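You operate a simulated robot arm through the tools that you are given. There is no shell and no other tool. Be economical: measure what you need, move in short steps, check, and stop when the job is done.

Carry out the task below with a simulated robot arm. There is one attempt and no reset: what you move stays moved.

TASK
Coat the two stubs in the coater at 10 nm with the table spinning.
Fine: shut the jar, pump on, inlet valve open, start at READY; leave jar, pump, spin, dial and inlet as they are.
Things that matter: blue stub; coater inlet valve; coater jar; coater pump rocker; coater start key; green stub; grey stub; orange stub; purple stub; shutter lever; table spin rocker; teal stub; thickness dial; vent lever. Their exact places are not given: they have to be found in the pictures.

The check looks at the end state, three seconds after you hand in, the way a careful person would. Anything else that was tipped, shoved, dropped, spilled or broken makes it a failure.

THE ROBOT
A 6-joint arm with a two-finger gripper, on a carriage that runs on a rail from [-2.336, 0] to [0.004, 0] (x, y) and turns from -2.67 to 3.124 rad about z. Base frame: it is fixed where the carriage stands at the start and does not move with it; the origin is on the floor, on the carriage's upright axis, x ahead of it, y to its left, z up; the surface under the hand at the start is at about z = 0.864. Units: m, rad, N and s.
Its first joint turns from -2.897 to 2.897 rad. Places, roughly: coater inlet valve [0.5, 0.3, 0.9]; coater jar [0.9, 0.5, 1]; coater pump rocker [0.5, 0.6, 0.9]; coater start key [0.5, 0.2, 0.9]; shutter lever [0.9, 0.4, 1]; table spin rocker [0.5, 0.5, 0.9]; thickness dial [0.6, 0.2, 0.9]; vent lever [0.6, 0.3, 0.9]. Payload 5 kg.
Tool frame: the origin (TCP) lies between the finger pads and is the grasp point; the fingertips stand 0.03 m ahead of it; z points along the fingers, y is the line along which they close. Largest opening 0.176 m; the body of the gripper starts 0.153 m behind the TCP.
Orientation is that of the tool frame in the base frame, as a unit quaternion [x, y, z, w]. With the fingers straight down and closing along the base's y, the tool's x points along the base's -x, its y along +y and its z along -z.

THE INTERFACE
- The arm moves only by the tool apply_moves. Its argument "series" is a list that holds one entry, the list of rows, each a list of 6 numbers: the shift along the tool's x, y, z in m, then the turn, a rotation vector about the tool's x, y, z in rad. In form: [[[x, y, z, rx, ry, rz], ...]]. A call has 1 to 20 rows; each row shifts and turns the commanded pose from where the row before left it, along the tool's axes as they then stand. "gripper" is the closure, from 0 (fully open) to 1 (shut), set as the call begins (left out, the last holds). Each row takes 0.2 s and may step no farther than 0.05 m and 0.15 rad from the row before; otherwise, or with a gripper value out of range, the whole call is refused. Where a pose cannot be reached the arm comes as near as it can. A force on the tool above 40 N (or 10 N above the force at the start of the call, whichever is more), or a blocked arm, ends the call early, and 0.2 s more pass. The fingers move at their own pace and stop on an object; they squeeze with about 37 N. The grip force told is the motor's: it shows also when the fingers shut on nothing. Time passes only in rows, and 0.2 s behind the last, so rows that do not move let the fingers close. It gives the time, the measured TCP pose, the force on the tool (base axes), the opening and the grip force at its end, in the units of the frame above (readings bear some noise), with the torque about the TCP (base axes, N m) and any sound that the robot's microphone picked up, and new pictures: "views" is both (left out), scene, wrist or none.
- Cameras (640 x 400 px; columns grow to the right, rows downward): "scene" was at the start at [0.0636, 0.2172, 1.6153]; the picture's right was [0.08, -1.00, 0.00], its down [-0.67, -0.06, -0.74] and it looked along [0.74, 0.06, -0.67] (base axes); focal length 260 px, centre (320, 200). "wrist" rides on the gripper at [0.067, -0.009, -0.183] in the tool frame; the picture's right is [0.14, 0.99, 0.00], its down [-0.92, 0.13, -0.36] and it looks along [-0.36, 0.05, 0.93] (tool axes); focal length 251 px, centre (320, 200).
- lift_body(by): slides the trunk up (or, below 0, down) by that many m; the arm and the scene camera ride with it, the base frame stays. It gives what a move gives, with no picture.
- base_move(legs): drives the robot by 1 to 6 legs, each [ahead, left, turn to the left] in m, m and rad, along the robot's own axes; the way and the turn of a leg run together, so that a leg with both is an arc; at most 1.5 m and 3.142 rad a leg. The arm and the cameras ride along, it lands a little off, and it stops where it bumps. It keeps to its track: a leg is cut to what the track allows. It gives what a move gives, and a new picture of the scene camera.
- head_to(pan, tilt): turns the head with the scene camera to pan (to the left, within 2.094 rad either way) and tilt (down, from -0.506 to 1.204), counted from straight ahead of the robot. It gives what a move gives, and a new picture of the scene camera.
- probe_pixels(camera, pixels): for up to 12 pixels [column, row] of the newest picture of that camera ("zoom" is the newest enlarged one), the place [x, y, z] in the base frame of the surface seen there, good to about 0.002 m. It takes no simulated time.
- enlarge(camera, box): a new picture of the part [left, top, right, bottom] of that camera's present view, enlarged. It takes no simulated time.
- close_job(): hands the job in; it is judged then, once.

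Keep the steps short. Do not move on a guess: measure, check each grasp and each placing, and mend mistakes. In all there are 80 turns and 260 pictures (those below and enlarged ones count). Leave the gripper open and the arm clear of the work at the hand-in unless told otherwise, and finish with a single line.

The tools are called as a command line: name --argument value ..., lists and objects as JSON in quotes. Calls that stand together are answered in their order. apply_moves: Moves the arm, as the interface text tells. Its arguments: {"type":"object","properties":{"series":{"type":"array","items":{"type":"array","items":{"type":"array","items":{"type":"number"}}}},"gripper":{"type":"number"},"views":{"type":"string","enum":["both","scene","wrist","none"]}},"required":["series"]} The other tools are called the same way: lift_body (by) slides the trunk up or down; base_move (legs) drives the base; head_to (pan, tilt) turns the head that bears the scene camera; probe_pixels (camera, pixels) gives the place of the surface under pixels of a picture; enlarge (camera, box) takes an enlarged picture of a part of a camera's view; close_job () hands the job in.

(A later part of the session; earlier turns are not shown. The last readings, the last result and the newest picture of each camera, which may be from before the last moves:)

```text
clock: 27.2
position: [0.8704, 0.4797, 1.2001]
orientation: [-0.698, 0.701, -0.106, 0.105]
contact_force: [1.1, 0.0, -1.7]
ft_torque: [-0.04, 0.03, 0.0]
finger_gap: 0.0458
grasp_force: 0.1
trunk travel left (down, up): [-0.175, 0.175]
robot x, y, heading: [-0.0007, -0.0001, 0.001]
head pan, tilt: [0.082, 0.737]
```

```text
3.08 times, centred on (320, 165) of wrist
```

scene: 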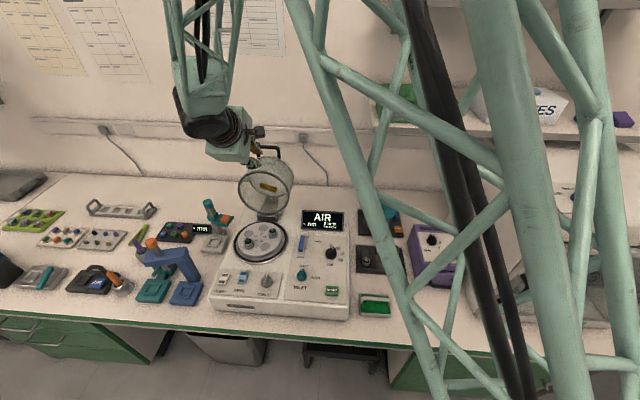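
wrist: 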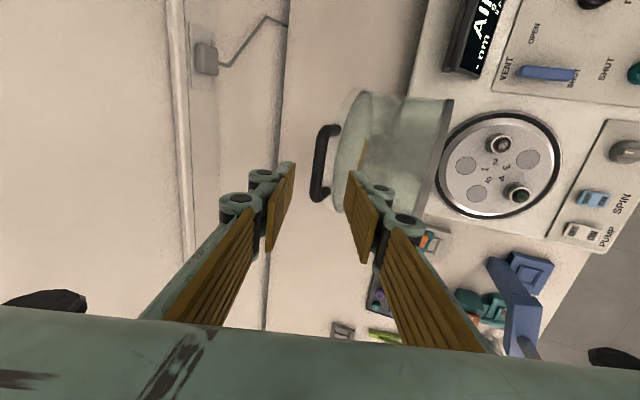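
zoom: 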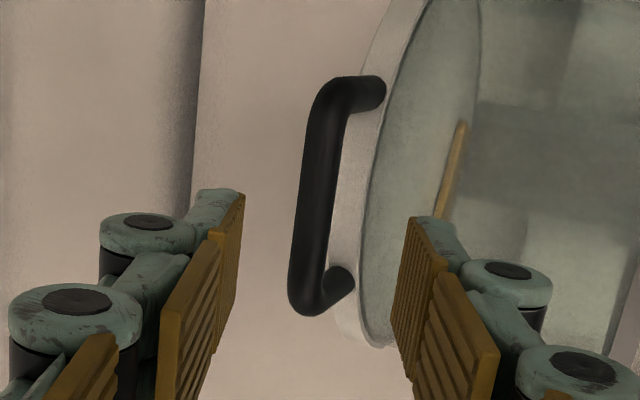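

Same alignment, less tilt. I'll descend 0.084 m along the fingers to put the bar between the pads.

apply_moves --series '[[[0, -0.0024, 0.03, 0, 0, 0], [0, 0, 0.03, 0, 0, 0], [0, 0, 0.018, 0, 0, 0], [0, 0, 0.008, 0, 0, 0], [0, 0, 0, 0, 0, 0]]]' --views "none"

apply_moves --series '[[[0, 0, 0, 0, 0, 0], [0, 0, 0, 0, 0, 0], [0, 0, 0, 0, 0, 0]]]' --gripper 1 --views "both"

```text
clock: 28.4
position: [0.8974, 0.4809, 1.1204]
orientation: [-0.698, 0.701, -0.106, 0.105]
contact_force: [-0.5, 0.1, -0.1]
ft_torque: [-0.01, 0.03, 0.03]
finger_gap: 0.0458
grasp_force: 0.0
trunk travel left (down, up): [-0.175, 0.175]
robot x, y, heading: [-0.0022, 0.0002, -0.004]
head pan, tilt: [0.082, 0.737]
```

```text
clock: 29.2
position: [0.8968, 0.4817, 1.1198]
orientation: [-0.698, 0.7, -0.105, 0.105]
contact_force: [-11.9, -2.7, -7.2]
ft_torque: [0.09, 0.22, -0.36]
finger_gap: 0.0126
grasp_force: 44.4
trunk travel left (down, up): [-0.175, 0.175]
robot x, y, heading: [-0.0003, 0.0005, -0.0]
head pan, tilt: [0.082, 0.737]
```

scene: 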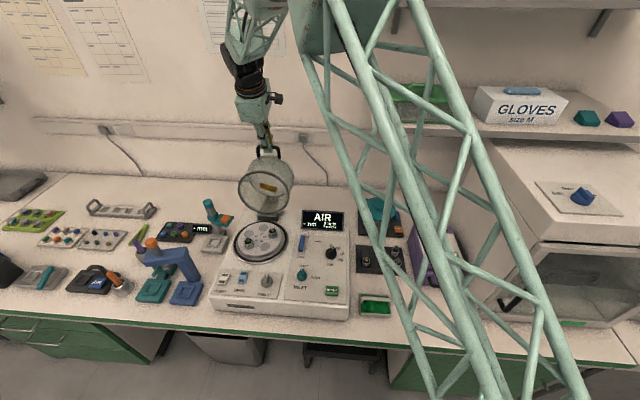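
wrist: 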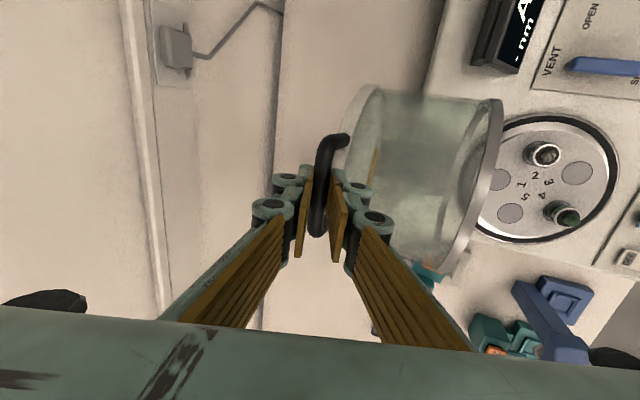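

The bar is held (gap 0.0126, 44 N). I'll swing the first 24° and check that the jar follows.

apply_moves --series '[[[0, 0.0128, -0.0135, 0.0375, 0, 0], [0, 0.0132, -0.0131, 0.0375, 0, 0], [0, 0.0137, -0.0127, 0.0375, 0, 0], [0, 0.0141, -0.0122, 0.0375, 0, 0], [0, 0.0144, -0.0118, 0.0375, 0, 0], [0, 0.0148, -0.0113, 0.0375, 0, 0], [0, 0, 0, 0, 0, 0]]]' --views "scene"

enlarge --camera "scene" --box '[195, 100, 325, 245]'

```text
clock: 30.7
position: [0.7922, 0.4811, 1.1571]
orientation: [-0.683, 0.684, -0.183, 0.181]
contact_force: [0.0, 5.1, -6.6]
ft_torque: [0.09, 0.48, -0.17]
finger_gap: 0.0129
grasp_force: 44.4
trunk travel left (down, up): [-0.175, 0.175]
robot x, y, heading: [0.0015, -0.002, 0.002]
head pan, tilt: [0.082, 0.737]
stopped in row 7: the force on the tool passed its limit at 42 N (the readings are from after the stop); the commanded pose is now the measured one
```

scene: 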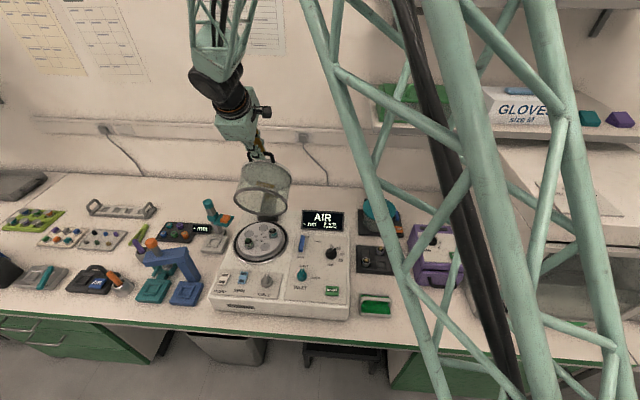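

```text
2.76 times, centred on (260, 172) of scene
```

zoom: 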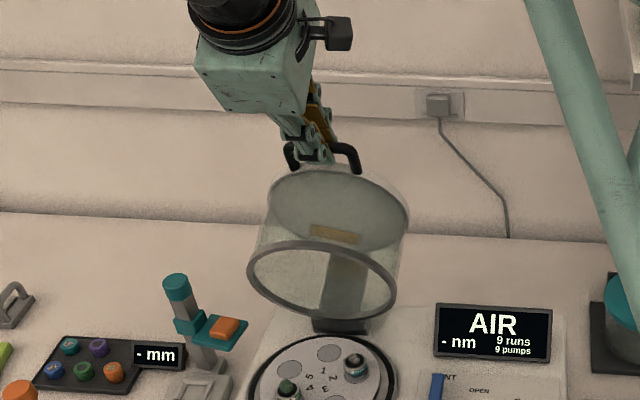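

The jar follows, and the measured bar lies on the computed circle. The force limit came from the grip twisting, so I'll turn the hand more with the handle and go in smaller portions.

apply_moves --series '[[[0, 0.0154, -0.0108, 0.0524, 0, 0], [0, 0.0156, -0.0105, 0.0524, 0, 0], [0, 0.0158, -0.0102, 0.0524, 0, 0], [0, 0.016, -0.01, 0.0524, 0, 0], [0, 0, 0, 0, 0, 0]]]' --views "none"

```text
clock: 31.9
position: [0.7168, 0.4803, 1.1553]
orientation: [-0.659, 0.662, -0.253, 0.251]
contact_force: [3.1, 5.3, -21.0]
ft_torque: [0.31, 0.14, 0.05]
finger_gap: 0.0127
grasp_force: 44.7
trunk travel left (down, up): [-0.175, 0.175]
robot x, y, heading: [0.0034, 0.0012, -0.0]
head pan, tilt: [0.082, 0.737]
```

Bar is still on the circle (r 0.262) and holding about 21 N downward (the jar's weight). Continuing the next 16°.

apply_moves --series '[[[0, 0.0161, -0.0087, 0.0524, 0, 0], [0, 0.0163, -0.0094, 0.0524, 0, 0], [0, 0.0165, -0.0092, 0.0524, 0, 0], [0, 0.0166, -0.0089, 0.0524, 0, 0], [0, 0, 0, 0, 0, 0]]]' --views "scene"

```text
clock: 33.1
position: [0.6467, 0.481, 1.1346]
orientation: [-0.629, 0.631, -0.322, 0.32]
contact_force: [-0.2, -0.7, -0.6]
ft_torque: [-0.08, -0.06, -0.08]
finger_gap: 0.013
grasp_force: 44.6
trunk travel left (down, up): [-0.175, 0.175]
robot x, y, heading: [-0.0, -0.0012, -0.002]
head pan, tilt: [0.082, 0.737]
```

scene: 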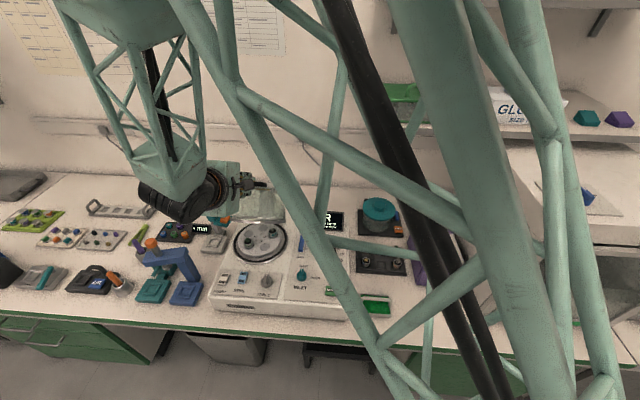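

On the circle at θ=113.5°, low force. Next portion.

apply_moves --series '[[[0, 0.0167, -0.0087, 0.0524, 0, 0], [0, 0.0168, -0.0085, 0.0524, 0, 0], [0, 0.017, -0.0082, 0.0524, 0, 0], [0, 0.0171, -0.0079, 0.0524, 0, 0], [0, 0, 0, 0, 0, 0]]]' --views "none"

```text
clock: 34.3
position: [0.5806, 0.4818, 1.0944]
orientation: [-0.592, 0.594, -0.386, 0.383]
contact_force: [-15.1, -4.8, 18.1]
ft_torque: [-0.22, -0.18, -0.49]
finger_gap: 0.0127
grasp_force: 44.8
trunk travel left (down, up): [-0.175, 0.175]
robot x, y, heading: [0.0001, -0.001, -0.004]
head pan, tilt: [0.082, 0.737]
```

Slight outward push (bar pressing along the radius), so I'll shift about 1.5 mm outward and go on by 16°.

apply_moves --series '[[[0, 0.0166, -0.0089, 0.0524, 0, 0], [0, 0.0175, -0.0072, 0.0524, 0, 0], [0, 0.0176, -0.0069, 0.0524, 0, 0], [0, 0.0177, -0.0066, 0.0524, 0, 0], [0, 0, 0, 0, 0, 0]]]' --views "both"

```text
clock: 35.5
position: [0.5305, 0.4811, 1.0391]
orientation: [-0.549, 0.55, -0.445, 0.444]
contact_force: [-5.1, 8.7, 3.1]
ft_torque: [-0.05, -0.04, -0.12]
finger_gap: 0.0127
grasp_force: 45.3
trunk travel left (down, up): [-0.175, 0.175]
robot x, y, heading: [-0.0002, 0.0012, -0.002]
head pan, tilt: [0.082, 0.737]
```

scene: 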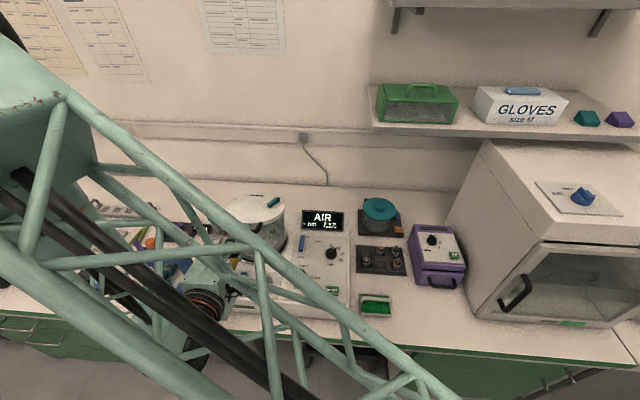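
wrist: 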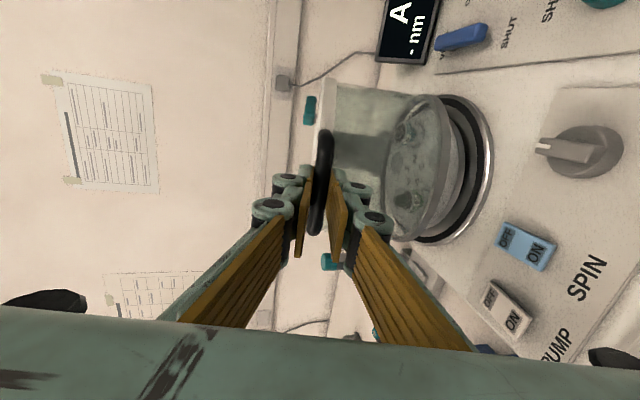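

Almost shut; about 9° remains and the teal shutter lever shows on the jar's top. I'll lower the last bit in small steps.

apply_moves --series '[[[0, 0.0089, -0.0032, 0.0262, 0, 0], [0, 0.0089, -0.0031, 0.0262, 0, 0], [0, 0.0089, -0.0031, 0.0262, 0, 0], [0, 0.0089, -0.003, 0.0262, 0, 0], [0, 0, 0, 0, 0, 0]]]' --views "wrist"

enlarge --camera "wrist" --box '[290, 60, 520, 250]'

```text
clock: 36.7
position: [0.5113, 0.4808, 1.008]
orientation: [-0.525, 0.526, -0.474, 0.472]
contact_force: [-24.4, 7.8, 10.9]
ft_torque: [0.02, -0.16, 0.26]
finger_gap: 0.0127
grasp_force: 44.8
trunk travel left (down, up): [-0.175, 0.175]
robot x, y, heading: [0.0002, 0.0008, 0.0]
head pan, tilt: [0.082, 0.737]
```

wrist: 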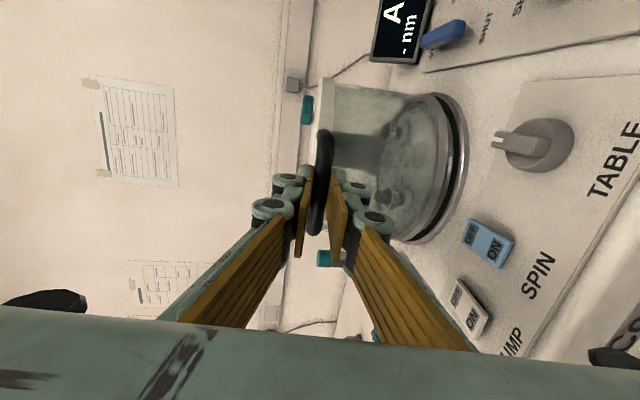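

```text
2.11 times, centred on (405, 155) of wrist
```

zoom: 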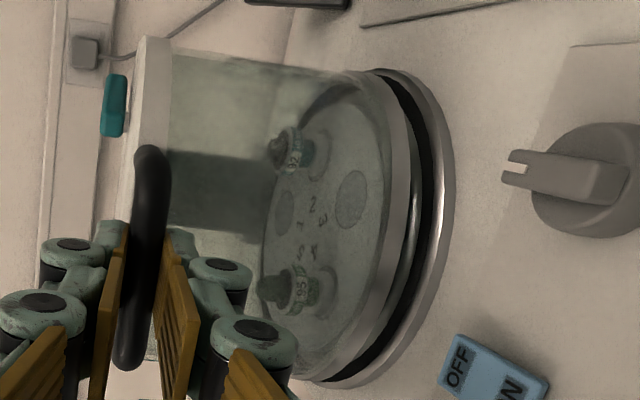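

Nearly seated; a thin wedge gap remains at the front. I'll ease down a few more mm with a little relief toward me.

apply_moves --series '[[[0, 0.005, -0.0036, 0.01, 0, 0], [0, 0.005, -0.0025, 0.01, 0, 0], [0, 0.004, -0.002, 0.01, 0, 0], [0, 0, 0, 0, 0, 0]]]' --views "wrist"

enlarge --camera "wrist" --box '[290, 60, 520, 250]'

```text
clock: 37.7
position: [0.5037, 0.4816, 0.9946]
orientation: [-0.518, 0.519, -0.482, 0.48]
contact_force: [3.8, 16.4, 4.4]
ft_torque: [0.02, -0.07, 0.1]
finger_gap: 0.0127
grasp_force: 44.8
trunk travel left (down, up): [-0.175, 0.175]
robot x, y, heading: [0.0018, 0.0018, -0.001]
head pan, tilt: [0.082, 0.737]
```

wrist: 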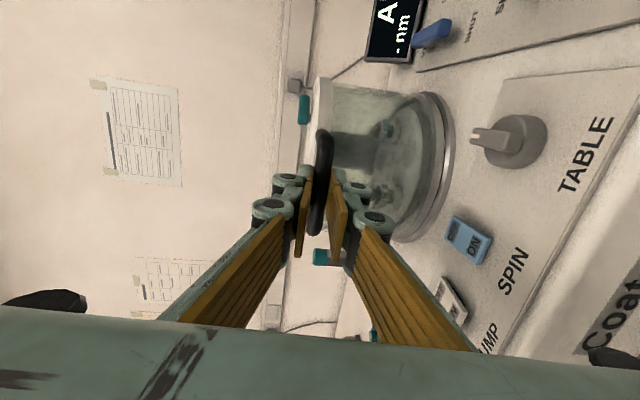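

```text
2.11 times, centred on (405, 155) of wrist
```

zoom: 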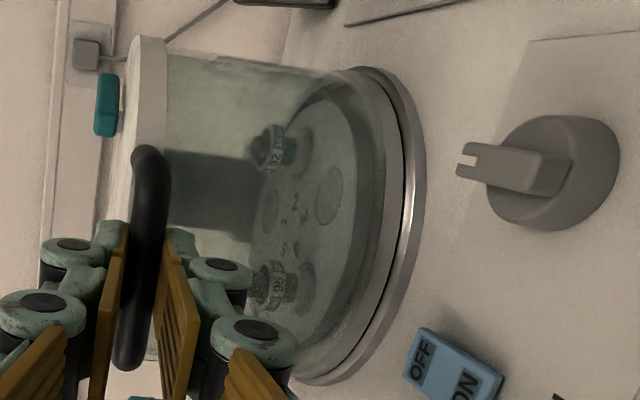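

It looks seated or nearly so. I'll press down a couple of mm more to confirm with force.

apply_moves --series '[[[0, 0.003, -0.0008, 0, 0, 0], [0, 0.003, -0.0008, 0, 0, 0], [0, 0, 0, 0, 0, 0]]]' --views "none"

```text
clock: 38.1
position: [0.5058, 0.4803, 0.9944]
orientation: [-0.516, 0.519, -0.483, 0.481]
contact_force: [5.0, 0.9, 9.1]
ft_torque: [-0.26, -0.17, 0.3]
finger_gap: 0.0127
grasp_force: 44.7
trunk travel left (down, up): [-0.175, 0.175]
robot x, y, heading: [-0.0023, 0.0003, -0.005]
head pan, tilt: [0.082, 0.737]
stopped in row 2: the force on the tool passed its limit at 46 N (the readings are from after the stop); the commanded pose is now the measured one
```

Firm stop: the jar is seated. I'll open a little, retreat 0.07 m straight back, and look.

apply_moves --series '[[[0, 0, 0, 0, 0, 0], [0, 0, 0, 0, 0, 0], [0, 0, -0.02, 0, 0, 0], [0, 0, -0.025, 0, 0, 0], [0, 0, -0.025, 0, 0, 0], [0, 0, 0, 0, 0, 0]]]' --gripper 0.77 --views "wrist"

enlarge --camera "wrist" --box '[270, 50, 490, 230]'

```text
clock: 39.5
position: [0.4337, 0.4803, 0.9988]
orientation: [-0.517, 0.518, -0.483, 0.481]
contact_force: [0.3, 0.1, -0.2]
ft_torque: [0.04, -0.01, -0.01]
finger_gap: 0.0403
grasp_force: 0.1
trunk travel left (down, up): [-0.175, 0.175]
robot x, y, heading: [0.0008, 0.0006, -0.005]
head pan, tilt: [0.082, 0.737]
```

wrist: 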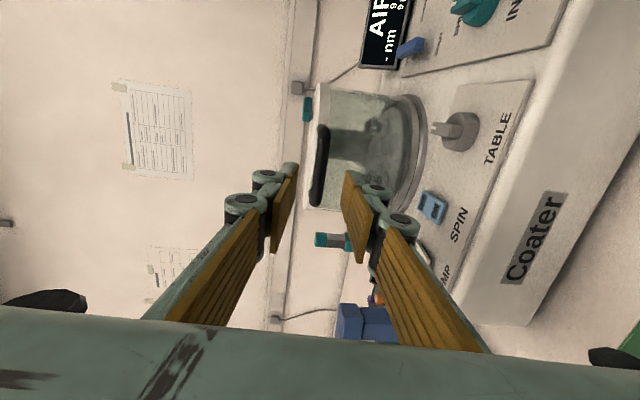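

```text
2.22 times, centred on (380, 140) of wrist
```

zoom: 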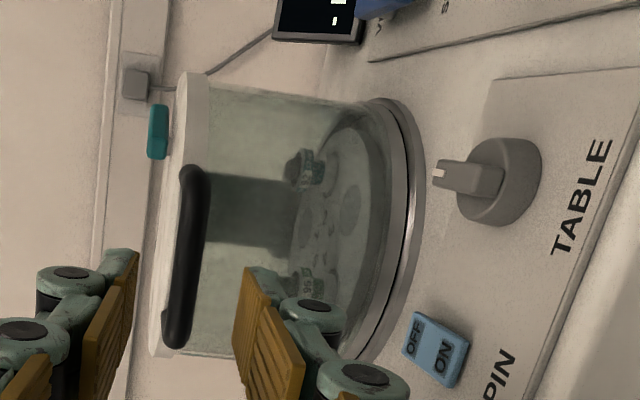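

Jar closed. I'll rise, turn the hand back to point down, and look at everything.

apply_moves --series '[[[0, -0.044, 0, 0, 0, 0], [0, -0.044, 0, 0, 0, 0], [0, -0.044, 0, 0, 0, 0], [0, -0.044, 0, 0, 0, 0], [0, -0.044, 0, 0, 0, 0], [0, 0, 0, -0.15, 0, 0], [0, 0, 0, -0.15, 0, 0], [0, 0, 0, -0.15, 0, 0], [0, 0, 0, -0.15, 0, 0], [0, 0, 0, -0.15, 0, 0], [0, 0, 0, -0.15, 0, 0], [0, 0, 0, -0.15, 0, 0], [0, 0, 0, -0.15, 0, 0], [0, 0, 0, -0.15, 0, 0], [0, 0, 0, -0.15, 0, 0], [0, 0, 0, 0, 0, 0]]]' --gripper 1 --views "both"

enlarge --camera "scene" --box '[190, 170, 370, 320]'

```text
clock: 41.0
position: [0.4498, 0.4724, 1.1143]
orientation: [0.606, -0.533, 0.469, -0.36]
contact_force: [-0.8, -0.4, 1.5]
ft_torque: [0.03, 0.0, 0.02]
finger_gap: 0.0
grasp_force: 37.3
trunk travel left (down, up): [-0.175, 0.175]
robot x, y, heading: [0.0004, 0.0026, -0.003]
head pan, tilt: [0.082, 0.737]
stopped in row 7: the arm was blocked; the commanded pose is now the measured one
```

scene: 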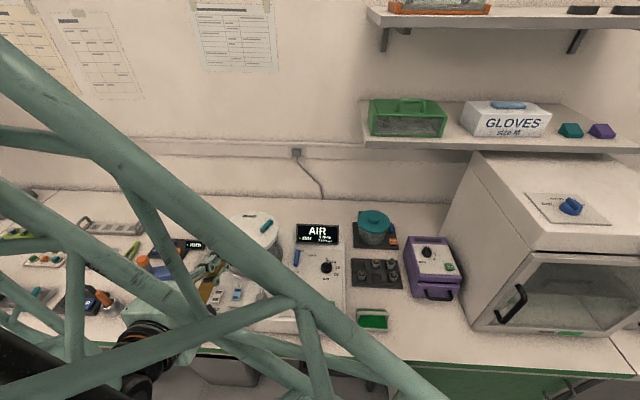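
wrist: 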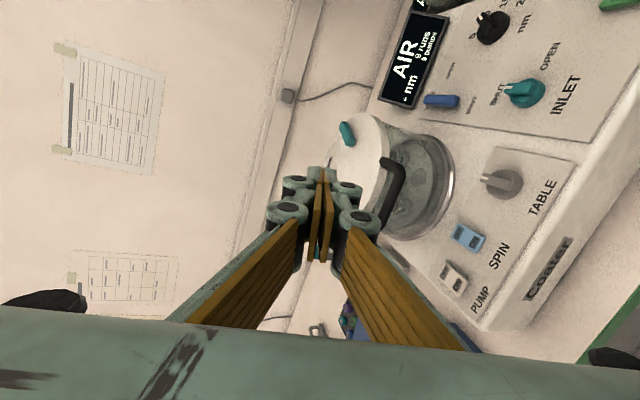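

```text
2.67 times, centred on (280, 245) of scene
```

zoom: 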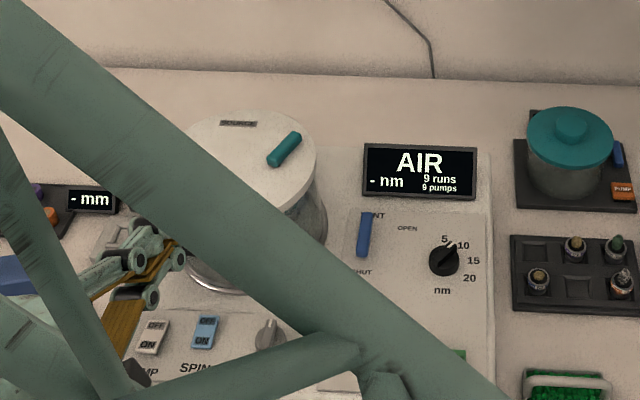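

The arm was blocked partway (folded too close to its own column), at TCP (0.45, 0.47, 1.11). I'll move up and forward to unfold before turning the hand down.

apply_moves --series '[[[0.0054, -0.0358, 0.0147, 0, 0, 0], [0.0054, -0.0358, 0.0147, 0, 0, 0], [0.0054, -0.0358, 0.0147, 0, 0, 0], [0.0054, -0.0358, 0.0147, 0, 0, 0], [0, 0, 0, 0, 0, 0]]]' --views "scene"

```text
clock: 42.4
position: [0.557, 0.4676, 1.1951]
orientation: [0.616, -0.529, 0.478, -0.335]
contact_force: [0.2, 1.0, 0.2]
ft_torque: [-0.11, -0.08, -0.28]
finger_gap: 0.0001
grasp_force: 37.0
trunk travel left (down, up): [-0.175, 0.175]
robot x, y, heading: [-0.001, 0.0028, 0.001]
head pan, tilt: [0.082, 0.737]
stopped in row 5: the arm was blocked; the commanded pose is now the measured one
```

scene: 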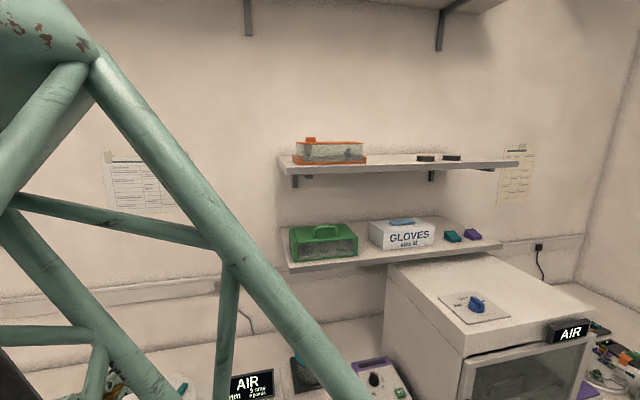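

The arm's elbow is pressing against the camera head. I'll extend the hand forward over the jar (z≈1.2), which lowers the elbow away.

apply_moves --series '[[[0, -0.017, 0.0364, 0, 0, 0], [0, -0.017, 0.0364, 0, 0, 0], [0, -0.017, 0.0364, 0, 0, 0], [0, -0.017, 0.0364, 0, 0, 0], [0, 0, 0, 0, 0, 0]]]' --views "both"

```text
clock: 43.6
position: [0.7144, 0.4703, 1.2158]
orientation: [0.614, -0.53, 0.476, -0.338]
contact_force: [0.9, -0.1, 0.4]
ft_torque: [0.02, 0.01, 0.03]
finger_gap: 0.0001
grasp_force: 36.8
trunk travel left (down, up): [-0.175, 0.175]
robot x, y, heading: [0.0068, -0.0015, 0.0]
head pan, tilt: [0.082, 0.737]
```

scene: 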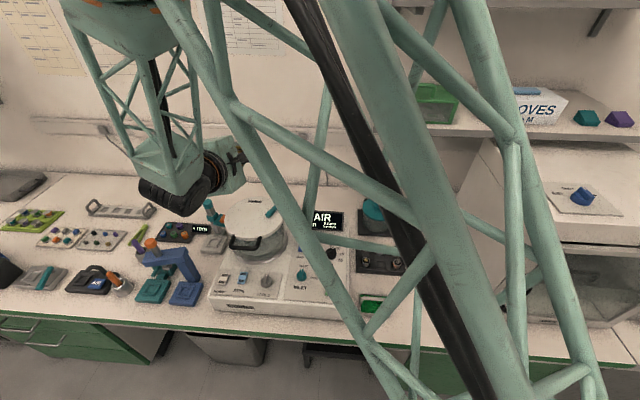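
wrist: 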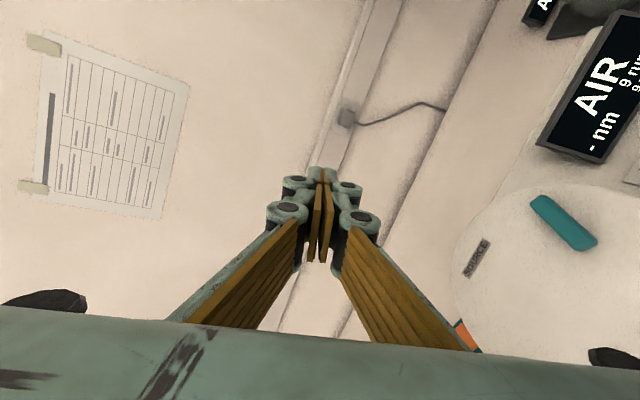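

The head is free again and the shutter lever lies on the jar lid (teal, near the SOURCE label). Now I'll turn the hand back to straight down.

apply_moves --series '[[[0, 0, 0, -0.1369, -0.0232, 0.0141], [0, 0, 0, -0.1369, -0.0232, 0.0141], [0, 0, 0, -0.1369, -0.0232, 0.0141], [0, 0, 0, -0.1369, -0.0232, 0.0141], [0, 0, 0, -0.1369, -0.0232, 0.0141], [0, 0, 0, -0.1369, -0.0232, 0.0141], [0, 0, 0, -0.1369, -0.0232, 0.0141], [0, 0, 0, -0.1369, -0.0232, 0.0141], [0, 0, 0, -0.1369, -0.0232, 0.0141], [0, 0, 0, 0, 0, 0]]]' --views "both"

enlarge --camera "wrist" --box '[180, 20, 500, 220]'

enlarge --camera "scene" --box '[195, 180, 355, 310]'

```text
clock: 45.8
position: [0.7143, 0.4693, 1.219]
orientation: [-0.707, 0.707, 0.0, 0.0]
contact_force: [0.9, 0.6, -0.4]
ft_torque: [0.01, 0.11, 0.03]
finger_gap: 0.0
grasp_force: 36.9
trunk travel left (down, up): [-0.175, 0.175]
robot x, y, heading: [-0.0048, 0.0021, 0.003]
head pan, tilt: [0.082, 0.737]
```

scene: 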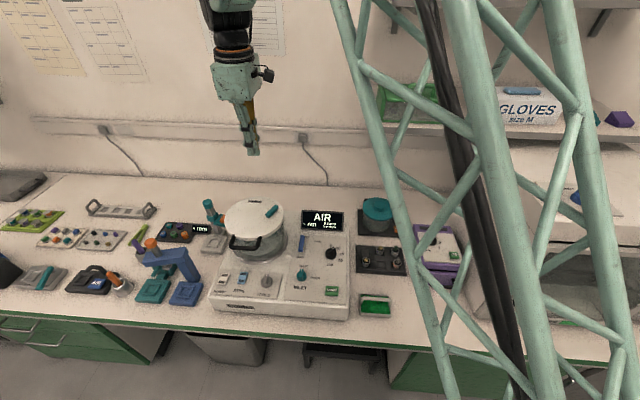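
wrist: 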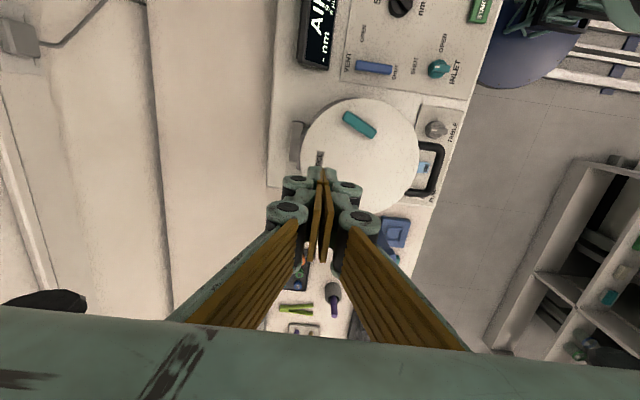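

```text
2.00 times, centred on (340, 120) of wrist
```

zoom: 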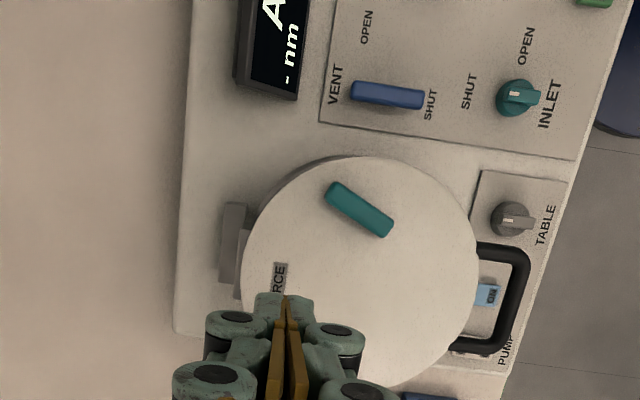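

```text
3.08 times, centred on (275, 245) of scene
```

zoom: 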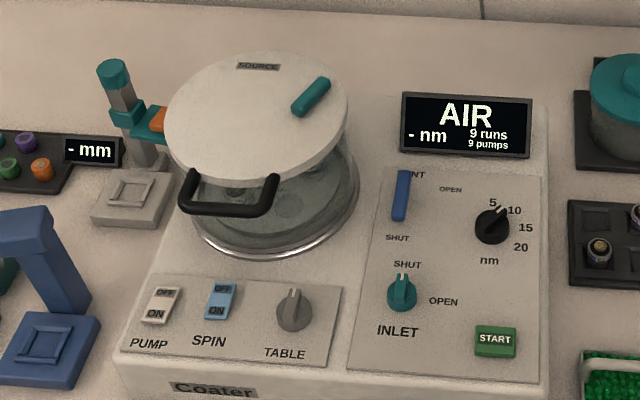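

Everything reads well: dial 10, SPIN ON, jar shut. I'll zoom on the lid to understand the shutter lever.

enlarge --camera "scene" --box '[220, 190, 300, 245]'

probe_pixels --camera "scene" --pixels '[[267, 215], [275, 207], [259, 202], [256, 220], [255, 242], [237, 243], [279, 241], [226, 277], [224, 283], [301, 274], [301, 269], [331, 291]]'

```text
7.27 times, centred on (260, 218) of scene
```

zoom: 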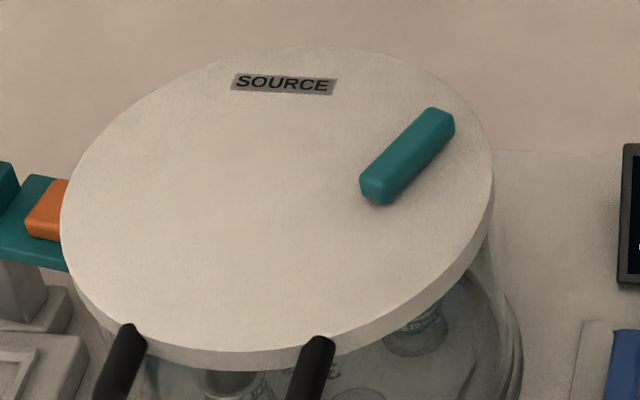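

```text
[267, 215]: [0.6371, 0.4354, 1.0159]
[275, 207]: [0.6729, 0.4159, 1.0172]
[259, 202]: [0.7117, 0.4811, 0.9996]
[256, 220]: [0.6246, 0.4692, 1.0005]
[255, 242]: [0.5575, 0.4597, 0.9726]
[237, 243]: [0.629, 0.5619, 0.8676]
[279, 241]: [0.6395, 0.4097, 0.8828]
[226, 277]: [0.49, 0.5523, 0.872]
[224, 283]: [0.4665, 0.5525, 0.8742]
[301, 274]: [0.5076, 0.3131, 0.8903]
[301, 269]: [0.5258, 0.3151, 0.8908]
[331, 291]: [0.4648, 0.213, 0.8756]
```

Gold source sits uncovered right under the SOURCE label, so the shutter is open and stays as is. Pump next: ON end at about (0.468, 0.561). I'll move above it.

apply_moves --series '[[[-0.0153, 0.0409, 0, 0, 0, 0], [-0.0153, 0.0409, 0, 0, 0, 0], [-0.0153, 0.0409, 0, 0, 0, 0], [-0.0153, 0.0409, 0, 0, 0, 0], [-0.0153, 0.0409, 0, 0, 0, 0], [-0.0153, 0.0409, 0, 0, 0, 0], [0, 0, 0.045, 0, 0, 0], [0, 0, 0.045, 0, 0, 0], [0, 0, 0.045, 0, 0, 0], [0, 0, 0.045, 0, 0, 0], [0, 0, 0.045, 0, 0, 0], [0, 0, 0, 0, 0, 0]]]' --views "both"

enlarge --camera "wrist" --box '[220, 90, 420, 230]'

```text
clock: 48.4
position: [0.4734, 0.5611, 0.9954]
orientation: [0.708, -0.707, 0.001, -0.001]
contact_force: [0.7, 0.4, -1.2]
ft_torque: [-0.16, 0.08, 0.01]
finger_gap: 0.0001
grasp_force: 36.9
trunk travel left (down, up): [-0.175, 0.175]
robot x, y, heading: [-0.0011, 0.0001, -0.001]
head pan, tilt: [0.082, 0.737]
```

scene: 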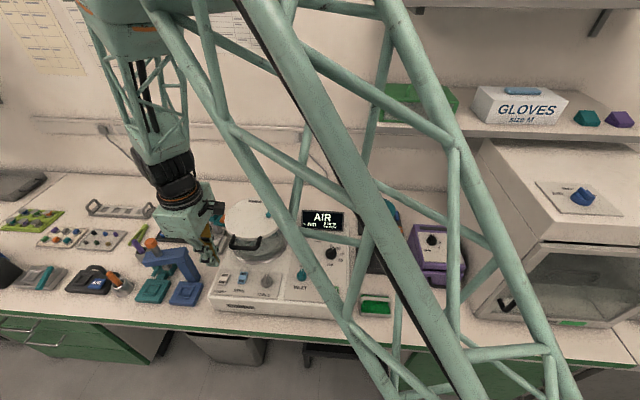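
wrist: 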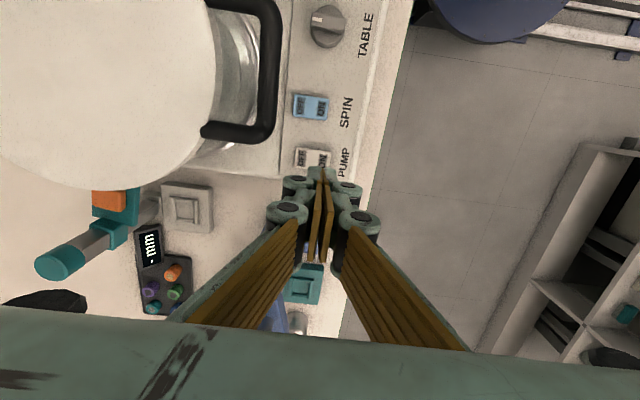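

```text
2.86 times, centred on (320, 160) of wrist
```

zoom: 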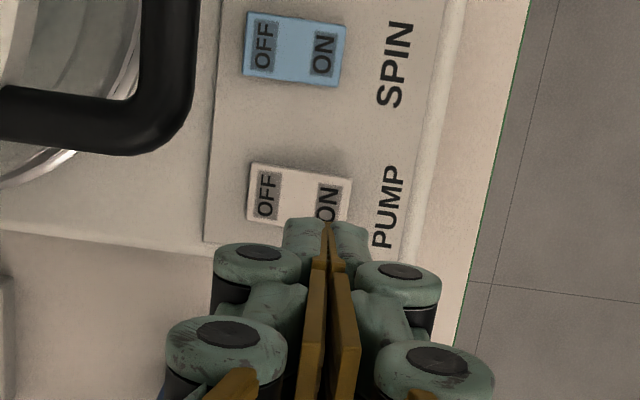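

The tips hover over the pump's ON end. I'll measure the rocker and the nearby microscope for clearance.

probe_pixels --camera "zoom" --pixels '[[255, 195], [268, 195], [300, 195], [330, 200], [345, 200], [300, 168], [290, 222]]'

probe_pixels --camera "scene" --pixels '[[185, 255], [193, 270], [200, 292], [170, 252], [150, 243]]'

```text
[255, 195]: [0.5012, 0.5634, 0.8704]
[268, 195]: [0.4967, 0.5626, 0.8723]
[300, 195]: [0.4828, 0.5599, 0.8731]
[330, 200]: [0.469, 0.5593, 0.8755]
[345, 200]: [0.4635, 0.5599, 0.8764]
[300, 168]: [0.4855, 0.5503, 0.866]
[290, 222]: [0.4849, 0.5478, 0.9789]
```

```text
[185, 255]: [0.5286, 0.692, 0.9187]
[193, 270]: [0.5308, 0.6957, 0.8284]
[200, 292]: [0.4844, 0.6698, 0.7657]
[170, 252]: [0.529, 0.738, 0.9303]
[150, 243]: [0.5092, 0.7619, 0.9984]
```

Pump rocker spans x 0.462–0.503 at y 0.560, ON end up; the microscope is 0.1 m away. Pressing at x=0.468.

apply_moves --series '[[[0, 0.005, 0.03, 0, 0, 0], [0, 0, 0.03, 0, 0, 0], [0, 0, 0.023, 0, 0, 0], [0, 0, 0.005, 0, 0, 0], [0, 0, 0.005, 0, 0, 0], [0, 0, 0.004, 0, 0, 0], [0, 0, 0, 0, 0, 0], [0, 0, -0.03, 0, 0, 0], [0, 0, -0.035, 0, 0, 0], [0, 0, -0.035, 0, 0, 0], [0, 0, 0, 0, 0, 0]]]' --views "both"

enlarge --camera "scene" --box '[195, 180, 355, 310]'

```text
clock: 50.8
position: [0.4674, 0.5607, 0.997]
orientation: [-0.707, 0.707, 0.001, 0.001]
contact_force: [0.8, -0.6, 0.2]
ft_torque: [0.1, -0.02, -0.01]
finger_gap: 0.0
grasp_force: 45.3
trunk travel left (down, up): [-0.175, 0.175]
robot x, y, heading: [-0.0002, 0.0031, 0.001]
head pan, tilt: [0.082, 0.737]
```

scene: 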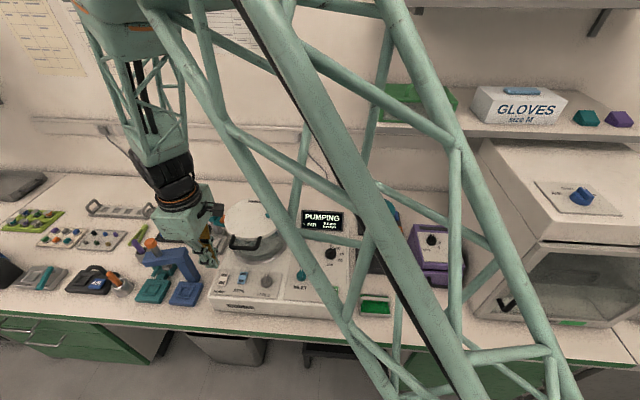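
wrist: 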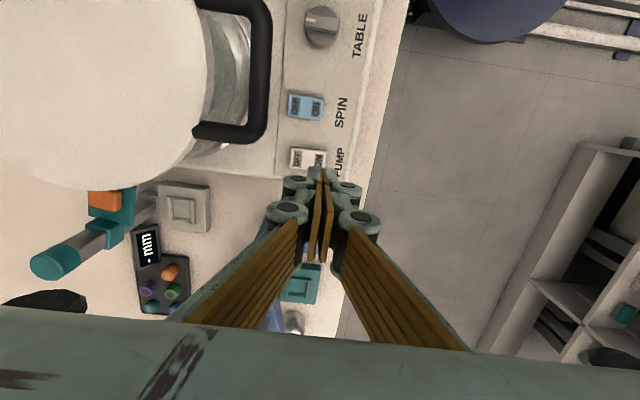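

```text
3.08 times, centred on (275, 245) of scene
```

zoom: 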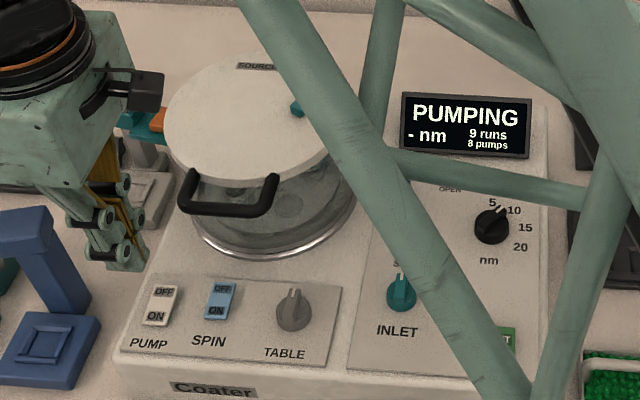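

Display shows PUMPING. Next the inlet valve: I'll rise over the jar handle and move above the knob at about (0.516, 0.3135).

apply_moves --series '[[[0, 0, -0.04, 0, 0, 0], [0, 0, -0.04, 0, 0, 0], [0, 0, -0.04, 0, 0, 0], [0, 0, -0.03, 0, 0, 0], [0.0412, -0.0082, 0, 0, 0, 0], [0.0412, -0.0082, 0, 0, 0, 0], [0.0412, -0.0082, 0, 0, 0, 0], [0.0412, -0.0082, 0, 0, 0, 0], [0.0412, -0.0082, 0, 0, 0, 0], [0.0412, -0.0082, 0, 0, 0, 0], [0, 0, 0.045, 0, 0, 0], [0, 0, 0.045, 0, 0, 0], [0, 0, 0.045, 0, 0, 0], [0, 0, 0, 0, 0, 0]]]' --gripper 0.6 --views "both"

enlarge --camera "wrist" --box '[270, 110, 370, 210]'

enlarge --camera "scene" --box '[195, 180, 355, 310]'

```text
clock: 53.8
position: [0.5163, 0.3134, 1.0148]
orientation: [0.708, -0.707, 0.0, -0.002]
contact_force: [0.9, 0.3, -0.4]
ft_torque: [-0.07, 0.12, 0.01]
finger_gap: 0.0702
grasp_force: 0.1
trunk travel left (down, up): [-0.175, 0.175]
robot x, y, heading: [0.0005, 0.0003, -0.004]
head pan, tilt: [0.082, 0.737]
```

scene: 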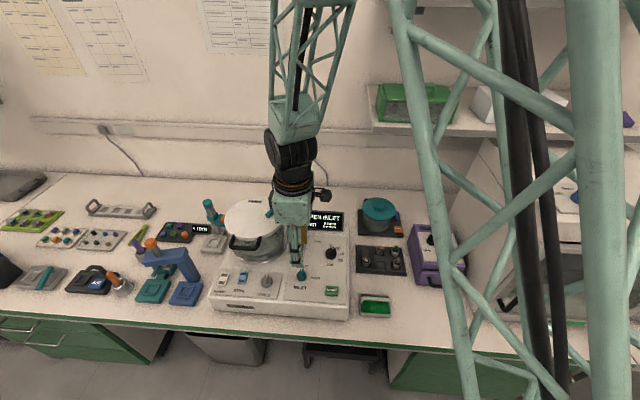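
wrist: 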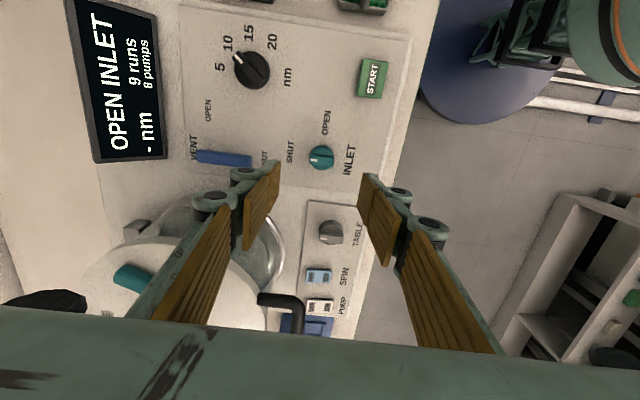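

```text
4.00 times, centred on (320, 160) of wrist
```

zoom: 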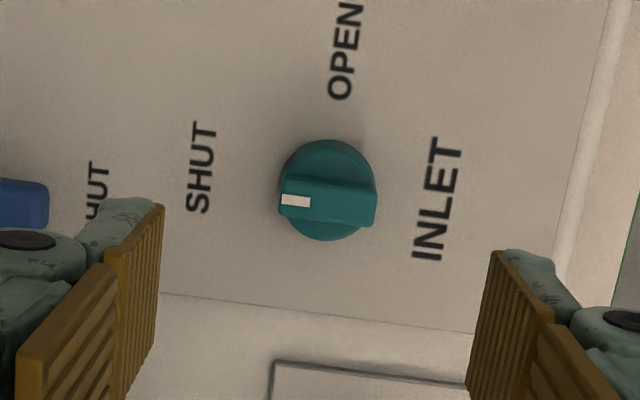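

```text
3.08 times, centred on (275, 245) of scene
```

zoom: 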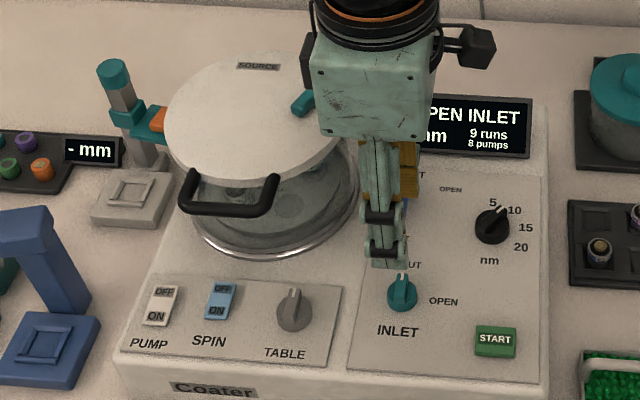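

Display says OPEN INLET. I'll measure the knob's ridge ends and disc.

probe_pixels --camera "zoom" --pixels '[[284, 200], [372, 205], [328, 150], [328, 235], [330, 205], [295, 165], [360, 165]]'

```text
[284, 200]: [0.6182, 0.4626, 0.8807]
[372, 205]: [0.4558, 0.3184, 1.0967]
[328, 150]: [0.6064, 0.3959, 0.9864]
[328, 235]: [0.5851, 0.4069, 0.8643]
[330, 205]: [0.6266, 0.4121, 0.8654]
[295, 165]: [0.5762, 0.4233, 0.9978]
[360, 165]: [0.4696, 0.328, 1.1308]
```

Those pixels applied to the later zoom; I'll repeat with the wrist picture.

probe_pixels --camera "wrist" --pixels '[[311, 160], [333, 162], [322, 148], [322, 169], [322, 161], [313, 152], [330, 152]]'

```text
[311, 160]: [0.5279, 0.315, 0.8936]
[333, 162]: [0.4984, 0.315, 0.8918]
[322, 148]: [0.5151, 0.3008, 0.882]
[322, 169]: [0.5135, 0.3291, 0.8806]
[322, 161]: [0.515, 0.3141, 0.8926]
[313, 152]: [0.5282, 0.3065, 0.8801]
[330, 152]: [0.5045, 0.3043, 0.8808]
```

Knob centre is about (0.5135, 0.3145). Descending around it, then gripping.

apply_moves --series '[[[-0.001, 0.003, 0.03, 0, 0, 0], [0, 0, 0.03, 0, 0, 0], [0, 0, 0.03, 0, 0, 0], [0, 0, 0.018, 0, 0, 0], [0, 0, 0.006, 0, 0, 0], [0, 0, 0, 0, 0, 0]]]' --views "none"

apply_moves --series '[[[0, 0, 0, 0, 0, 0], [0, 0, 0, 0, 0, 0], [0, 0, 0, 0, 0, 0]]]' --gripper 1 --views "wrist"

```text
clock: 55.2
position: [0.5137, 0.3132, 0.8985]
orientation: [-0.707, 0.707, -0.001, 0.001]
contact_force: [0.4, 0.2, 0.8]
ft_torque: [-0.01, 0.0, 0.02]
finger_gap: 0.0703
grasp_force: 0.0
trunk travel left (down, up): [-0.175, 0.175]
robot x, y, heading: [-0.0048, 0.0027, -0.001]
head pan, tilt: [0.082, 0.737]
```

```text
clock: 56.0
position: [0.5133, 0.3141, 0.8975]
orientation: [-0.707, 0.707, 0.0, 0.001]
contact_force: [13.7, -1.9, -0.4]
ft_torque: [-0.01, -0.43, -0.04]
finger_gap: 0.0304
grasp_force: 44.7
trunk travel left (down, up): [-0.175, 0.175]
robot x, y, heading: [0.0014, -0.0055, -0.002]
head pan, tilt: [0.082, 0.737]
```

wrist: 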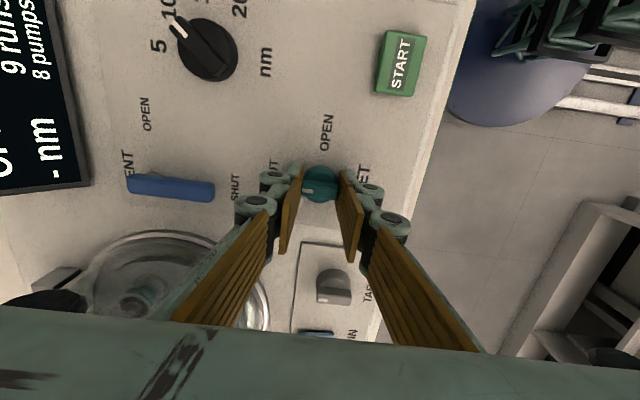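

Gripped (gap 0.030). I'll turn clockwise 90° toward OPEN.

apply_moves --series '[[[0, 0, 0, 0, 0, 0.131], [0, 0, 0, 0, 0, 0.131], [0, 0, 0, 0, 0, 0.131], [0, 0, 0, 0, 0, 0.131], [0, 0, 0, 0, 0, 0.131], [0, 0, 0, 0, 0, 0.131], [0, 0, 0, 0, 0, 0.131], [0, 0, 0, 0, 0, 0.131], [0, 0, 0, 0, 0, 0.131], [0, 0, 0, 0, 0, 0.131], [0, 0, 0, 0, 0, 0.131], [0, 0, 0, 0, 0, 0.131], [0, 0, 0, 0, 0, 0]]]' --views "wrist"

```text
clock: 57.4
position: [0.5127, 0.3128, 0.8982]
orientation: [-0.402, 0.916, 0.0, 0.003]
contact_force: [3.8, -5.0, 2.9]
ft_torque: [-0.45, 0.01, 0.0]
finger_gap: 0.0305
grasp_force: 44.9
trunk travel left (down, up): [-0.175, 0.175]
robot x, y, heading: [-0.0034, 0.0027, -0.004]
head pan, tilt: [0.082, 0.737]
stopped in row 6: the force on the tool passed its limit at 41 N (the readings are from after the stop); the commanded pose is now the measured one
```

wrist: 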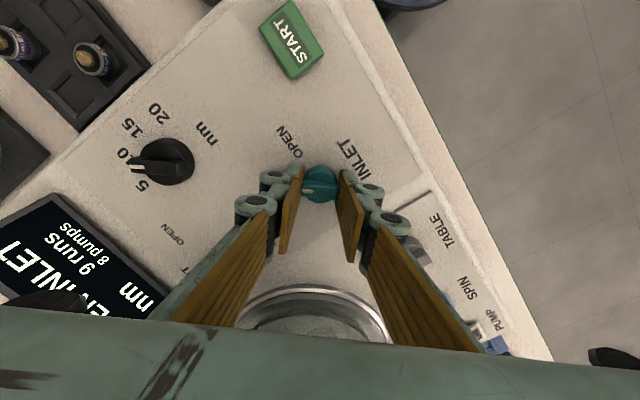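

It turned about 43° before a sideways force stopped it; the strain is now released. Continuing the remaining 0.82 rad.

apply_moves --series '[[[0, 0, 0, 0, 0, 0.1], [0, 0, 0, 0, 0, 0.1], [0, 0, 0, 0, 0, 0.1], [0, 0, 0, 0, 0, 0.1], [0, 0, 0, 0, 0, 0.1], [0, 0, 0, 0, 0, 0.1], [0, 0, 0, 0, 0, 0.1], [0, 0, 0, 0, 0, 0.1], [0, 0, 0, 0, 0, 0]]]' --views "wrist"

```text
clock: 59.4
position: [0.5144, 0.3124, 0.9]
orientation: [-0.014, 1.0, 0.0, 0.002]
contact_force: [13.4, -18.6, -19.6]
ft_torque: [-0.5, -0.4, -0.04]
finger_gap: 0.0304
grasp_force: 45.3
trunk travel left (down, up): [-0.175, 0.175]
robot x, y, heading: [-0.0023, 0.0008, -0.004]
head pan, tilt: [0.082, 0.737]
```

wrist: 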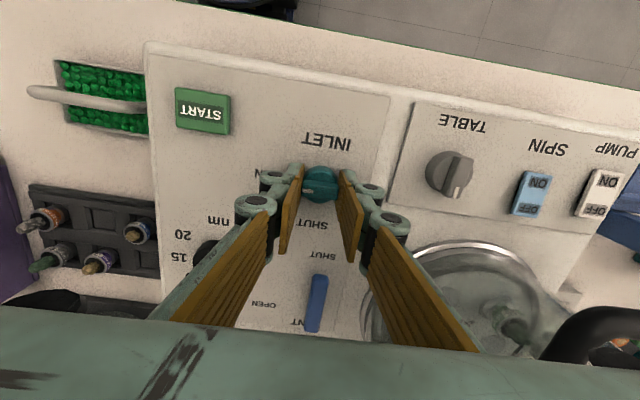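

The knob mark now points left in the picture (toward OPEN). I'll release, rise 0.12 m and read the display.

apply_moves --series '[[[0, 0, 0, 0, 0, 0], [0, 0, 0, 0, 0, 0], [0, 0, -0.03, 0, 0, 0], [0, 0, -0.045, 0, 0, 0], [0, 0, -0.045, 0, 0, 0], [0, 0, 0, 0, 0, 0]]]' --gripper 0.6 --views "both"

enlarge --camera "scene" --box '[195, 180, 355, 310]'

enlarge --camera "wrist" --box '[170, 50, 410, 300]'

```text
clock: 60.8
position: [0.5124, 0.3111, 1.021]
orientation: [-0.014, 1.0, 0.002, 0.002]
contact_force: [-1.2, -0.2, 0.6]
ft_torque: [0.16, -0.13, 0.02]
finger_gap: 0.0706
grasp_force: 0.2
trunk travel left (down, up): [-0.175, 0.175]
robot x, y, heading: [0.0026, -0.0046, -0.002]
head pan, tilt: [0.082, 0.737]
```

scene: 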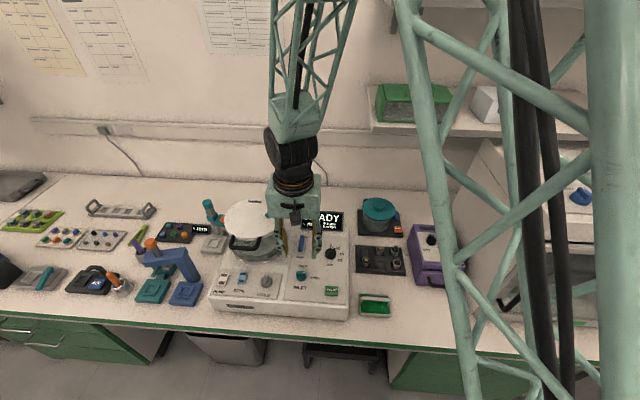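
wrist: 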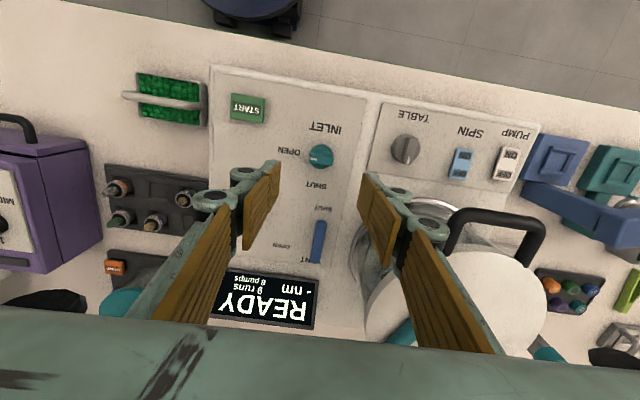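

```text
3.08 times, centred on (275, 245) of scene
```

zoom: 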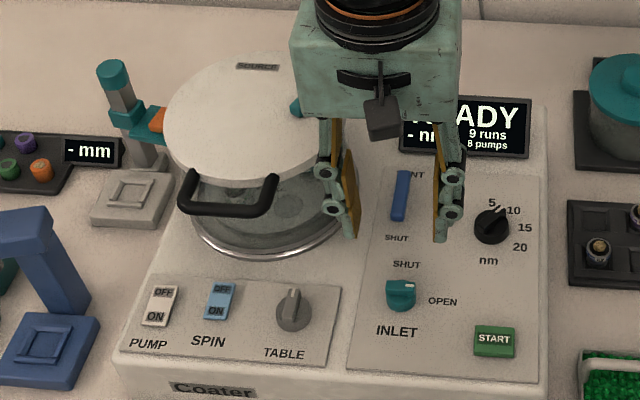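

```text
1.60 times, centred on (290, 175) of wrist
```

zoom: 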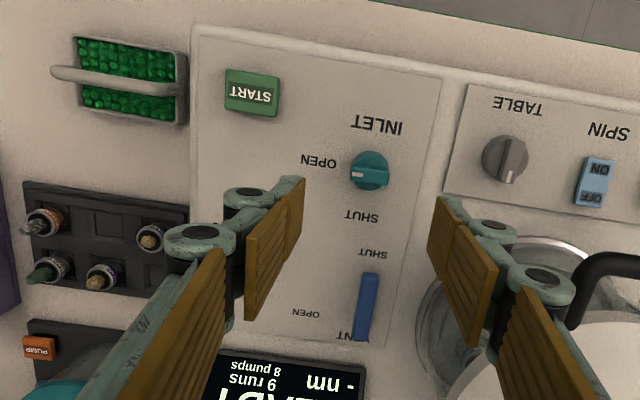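

READY is shown, and the inlet points to OPEN. I'll measure the START key, then press it with closed fingers.

probe_pixels --camera "wrist" --pixels '[[248, 107], [233, 105], [264, 109], [248, 97], [248, 117]]'

```text
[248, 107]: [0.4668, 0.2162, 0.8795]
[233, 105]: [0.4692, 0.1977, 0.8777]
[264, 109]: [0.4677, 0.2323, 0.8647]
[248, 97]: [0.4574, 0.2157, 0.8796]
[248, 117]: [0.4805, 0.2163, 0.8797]
```

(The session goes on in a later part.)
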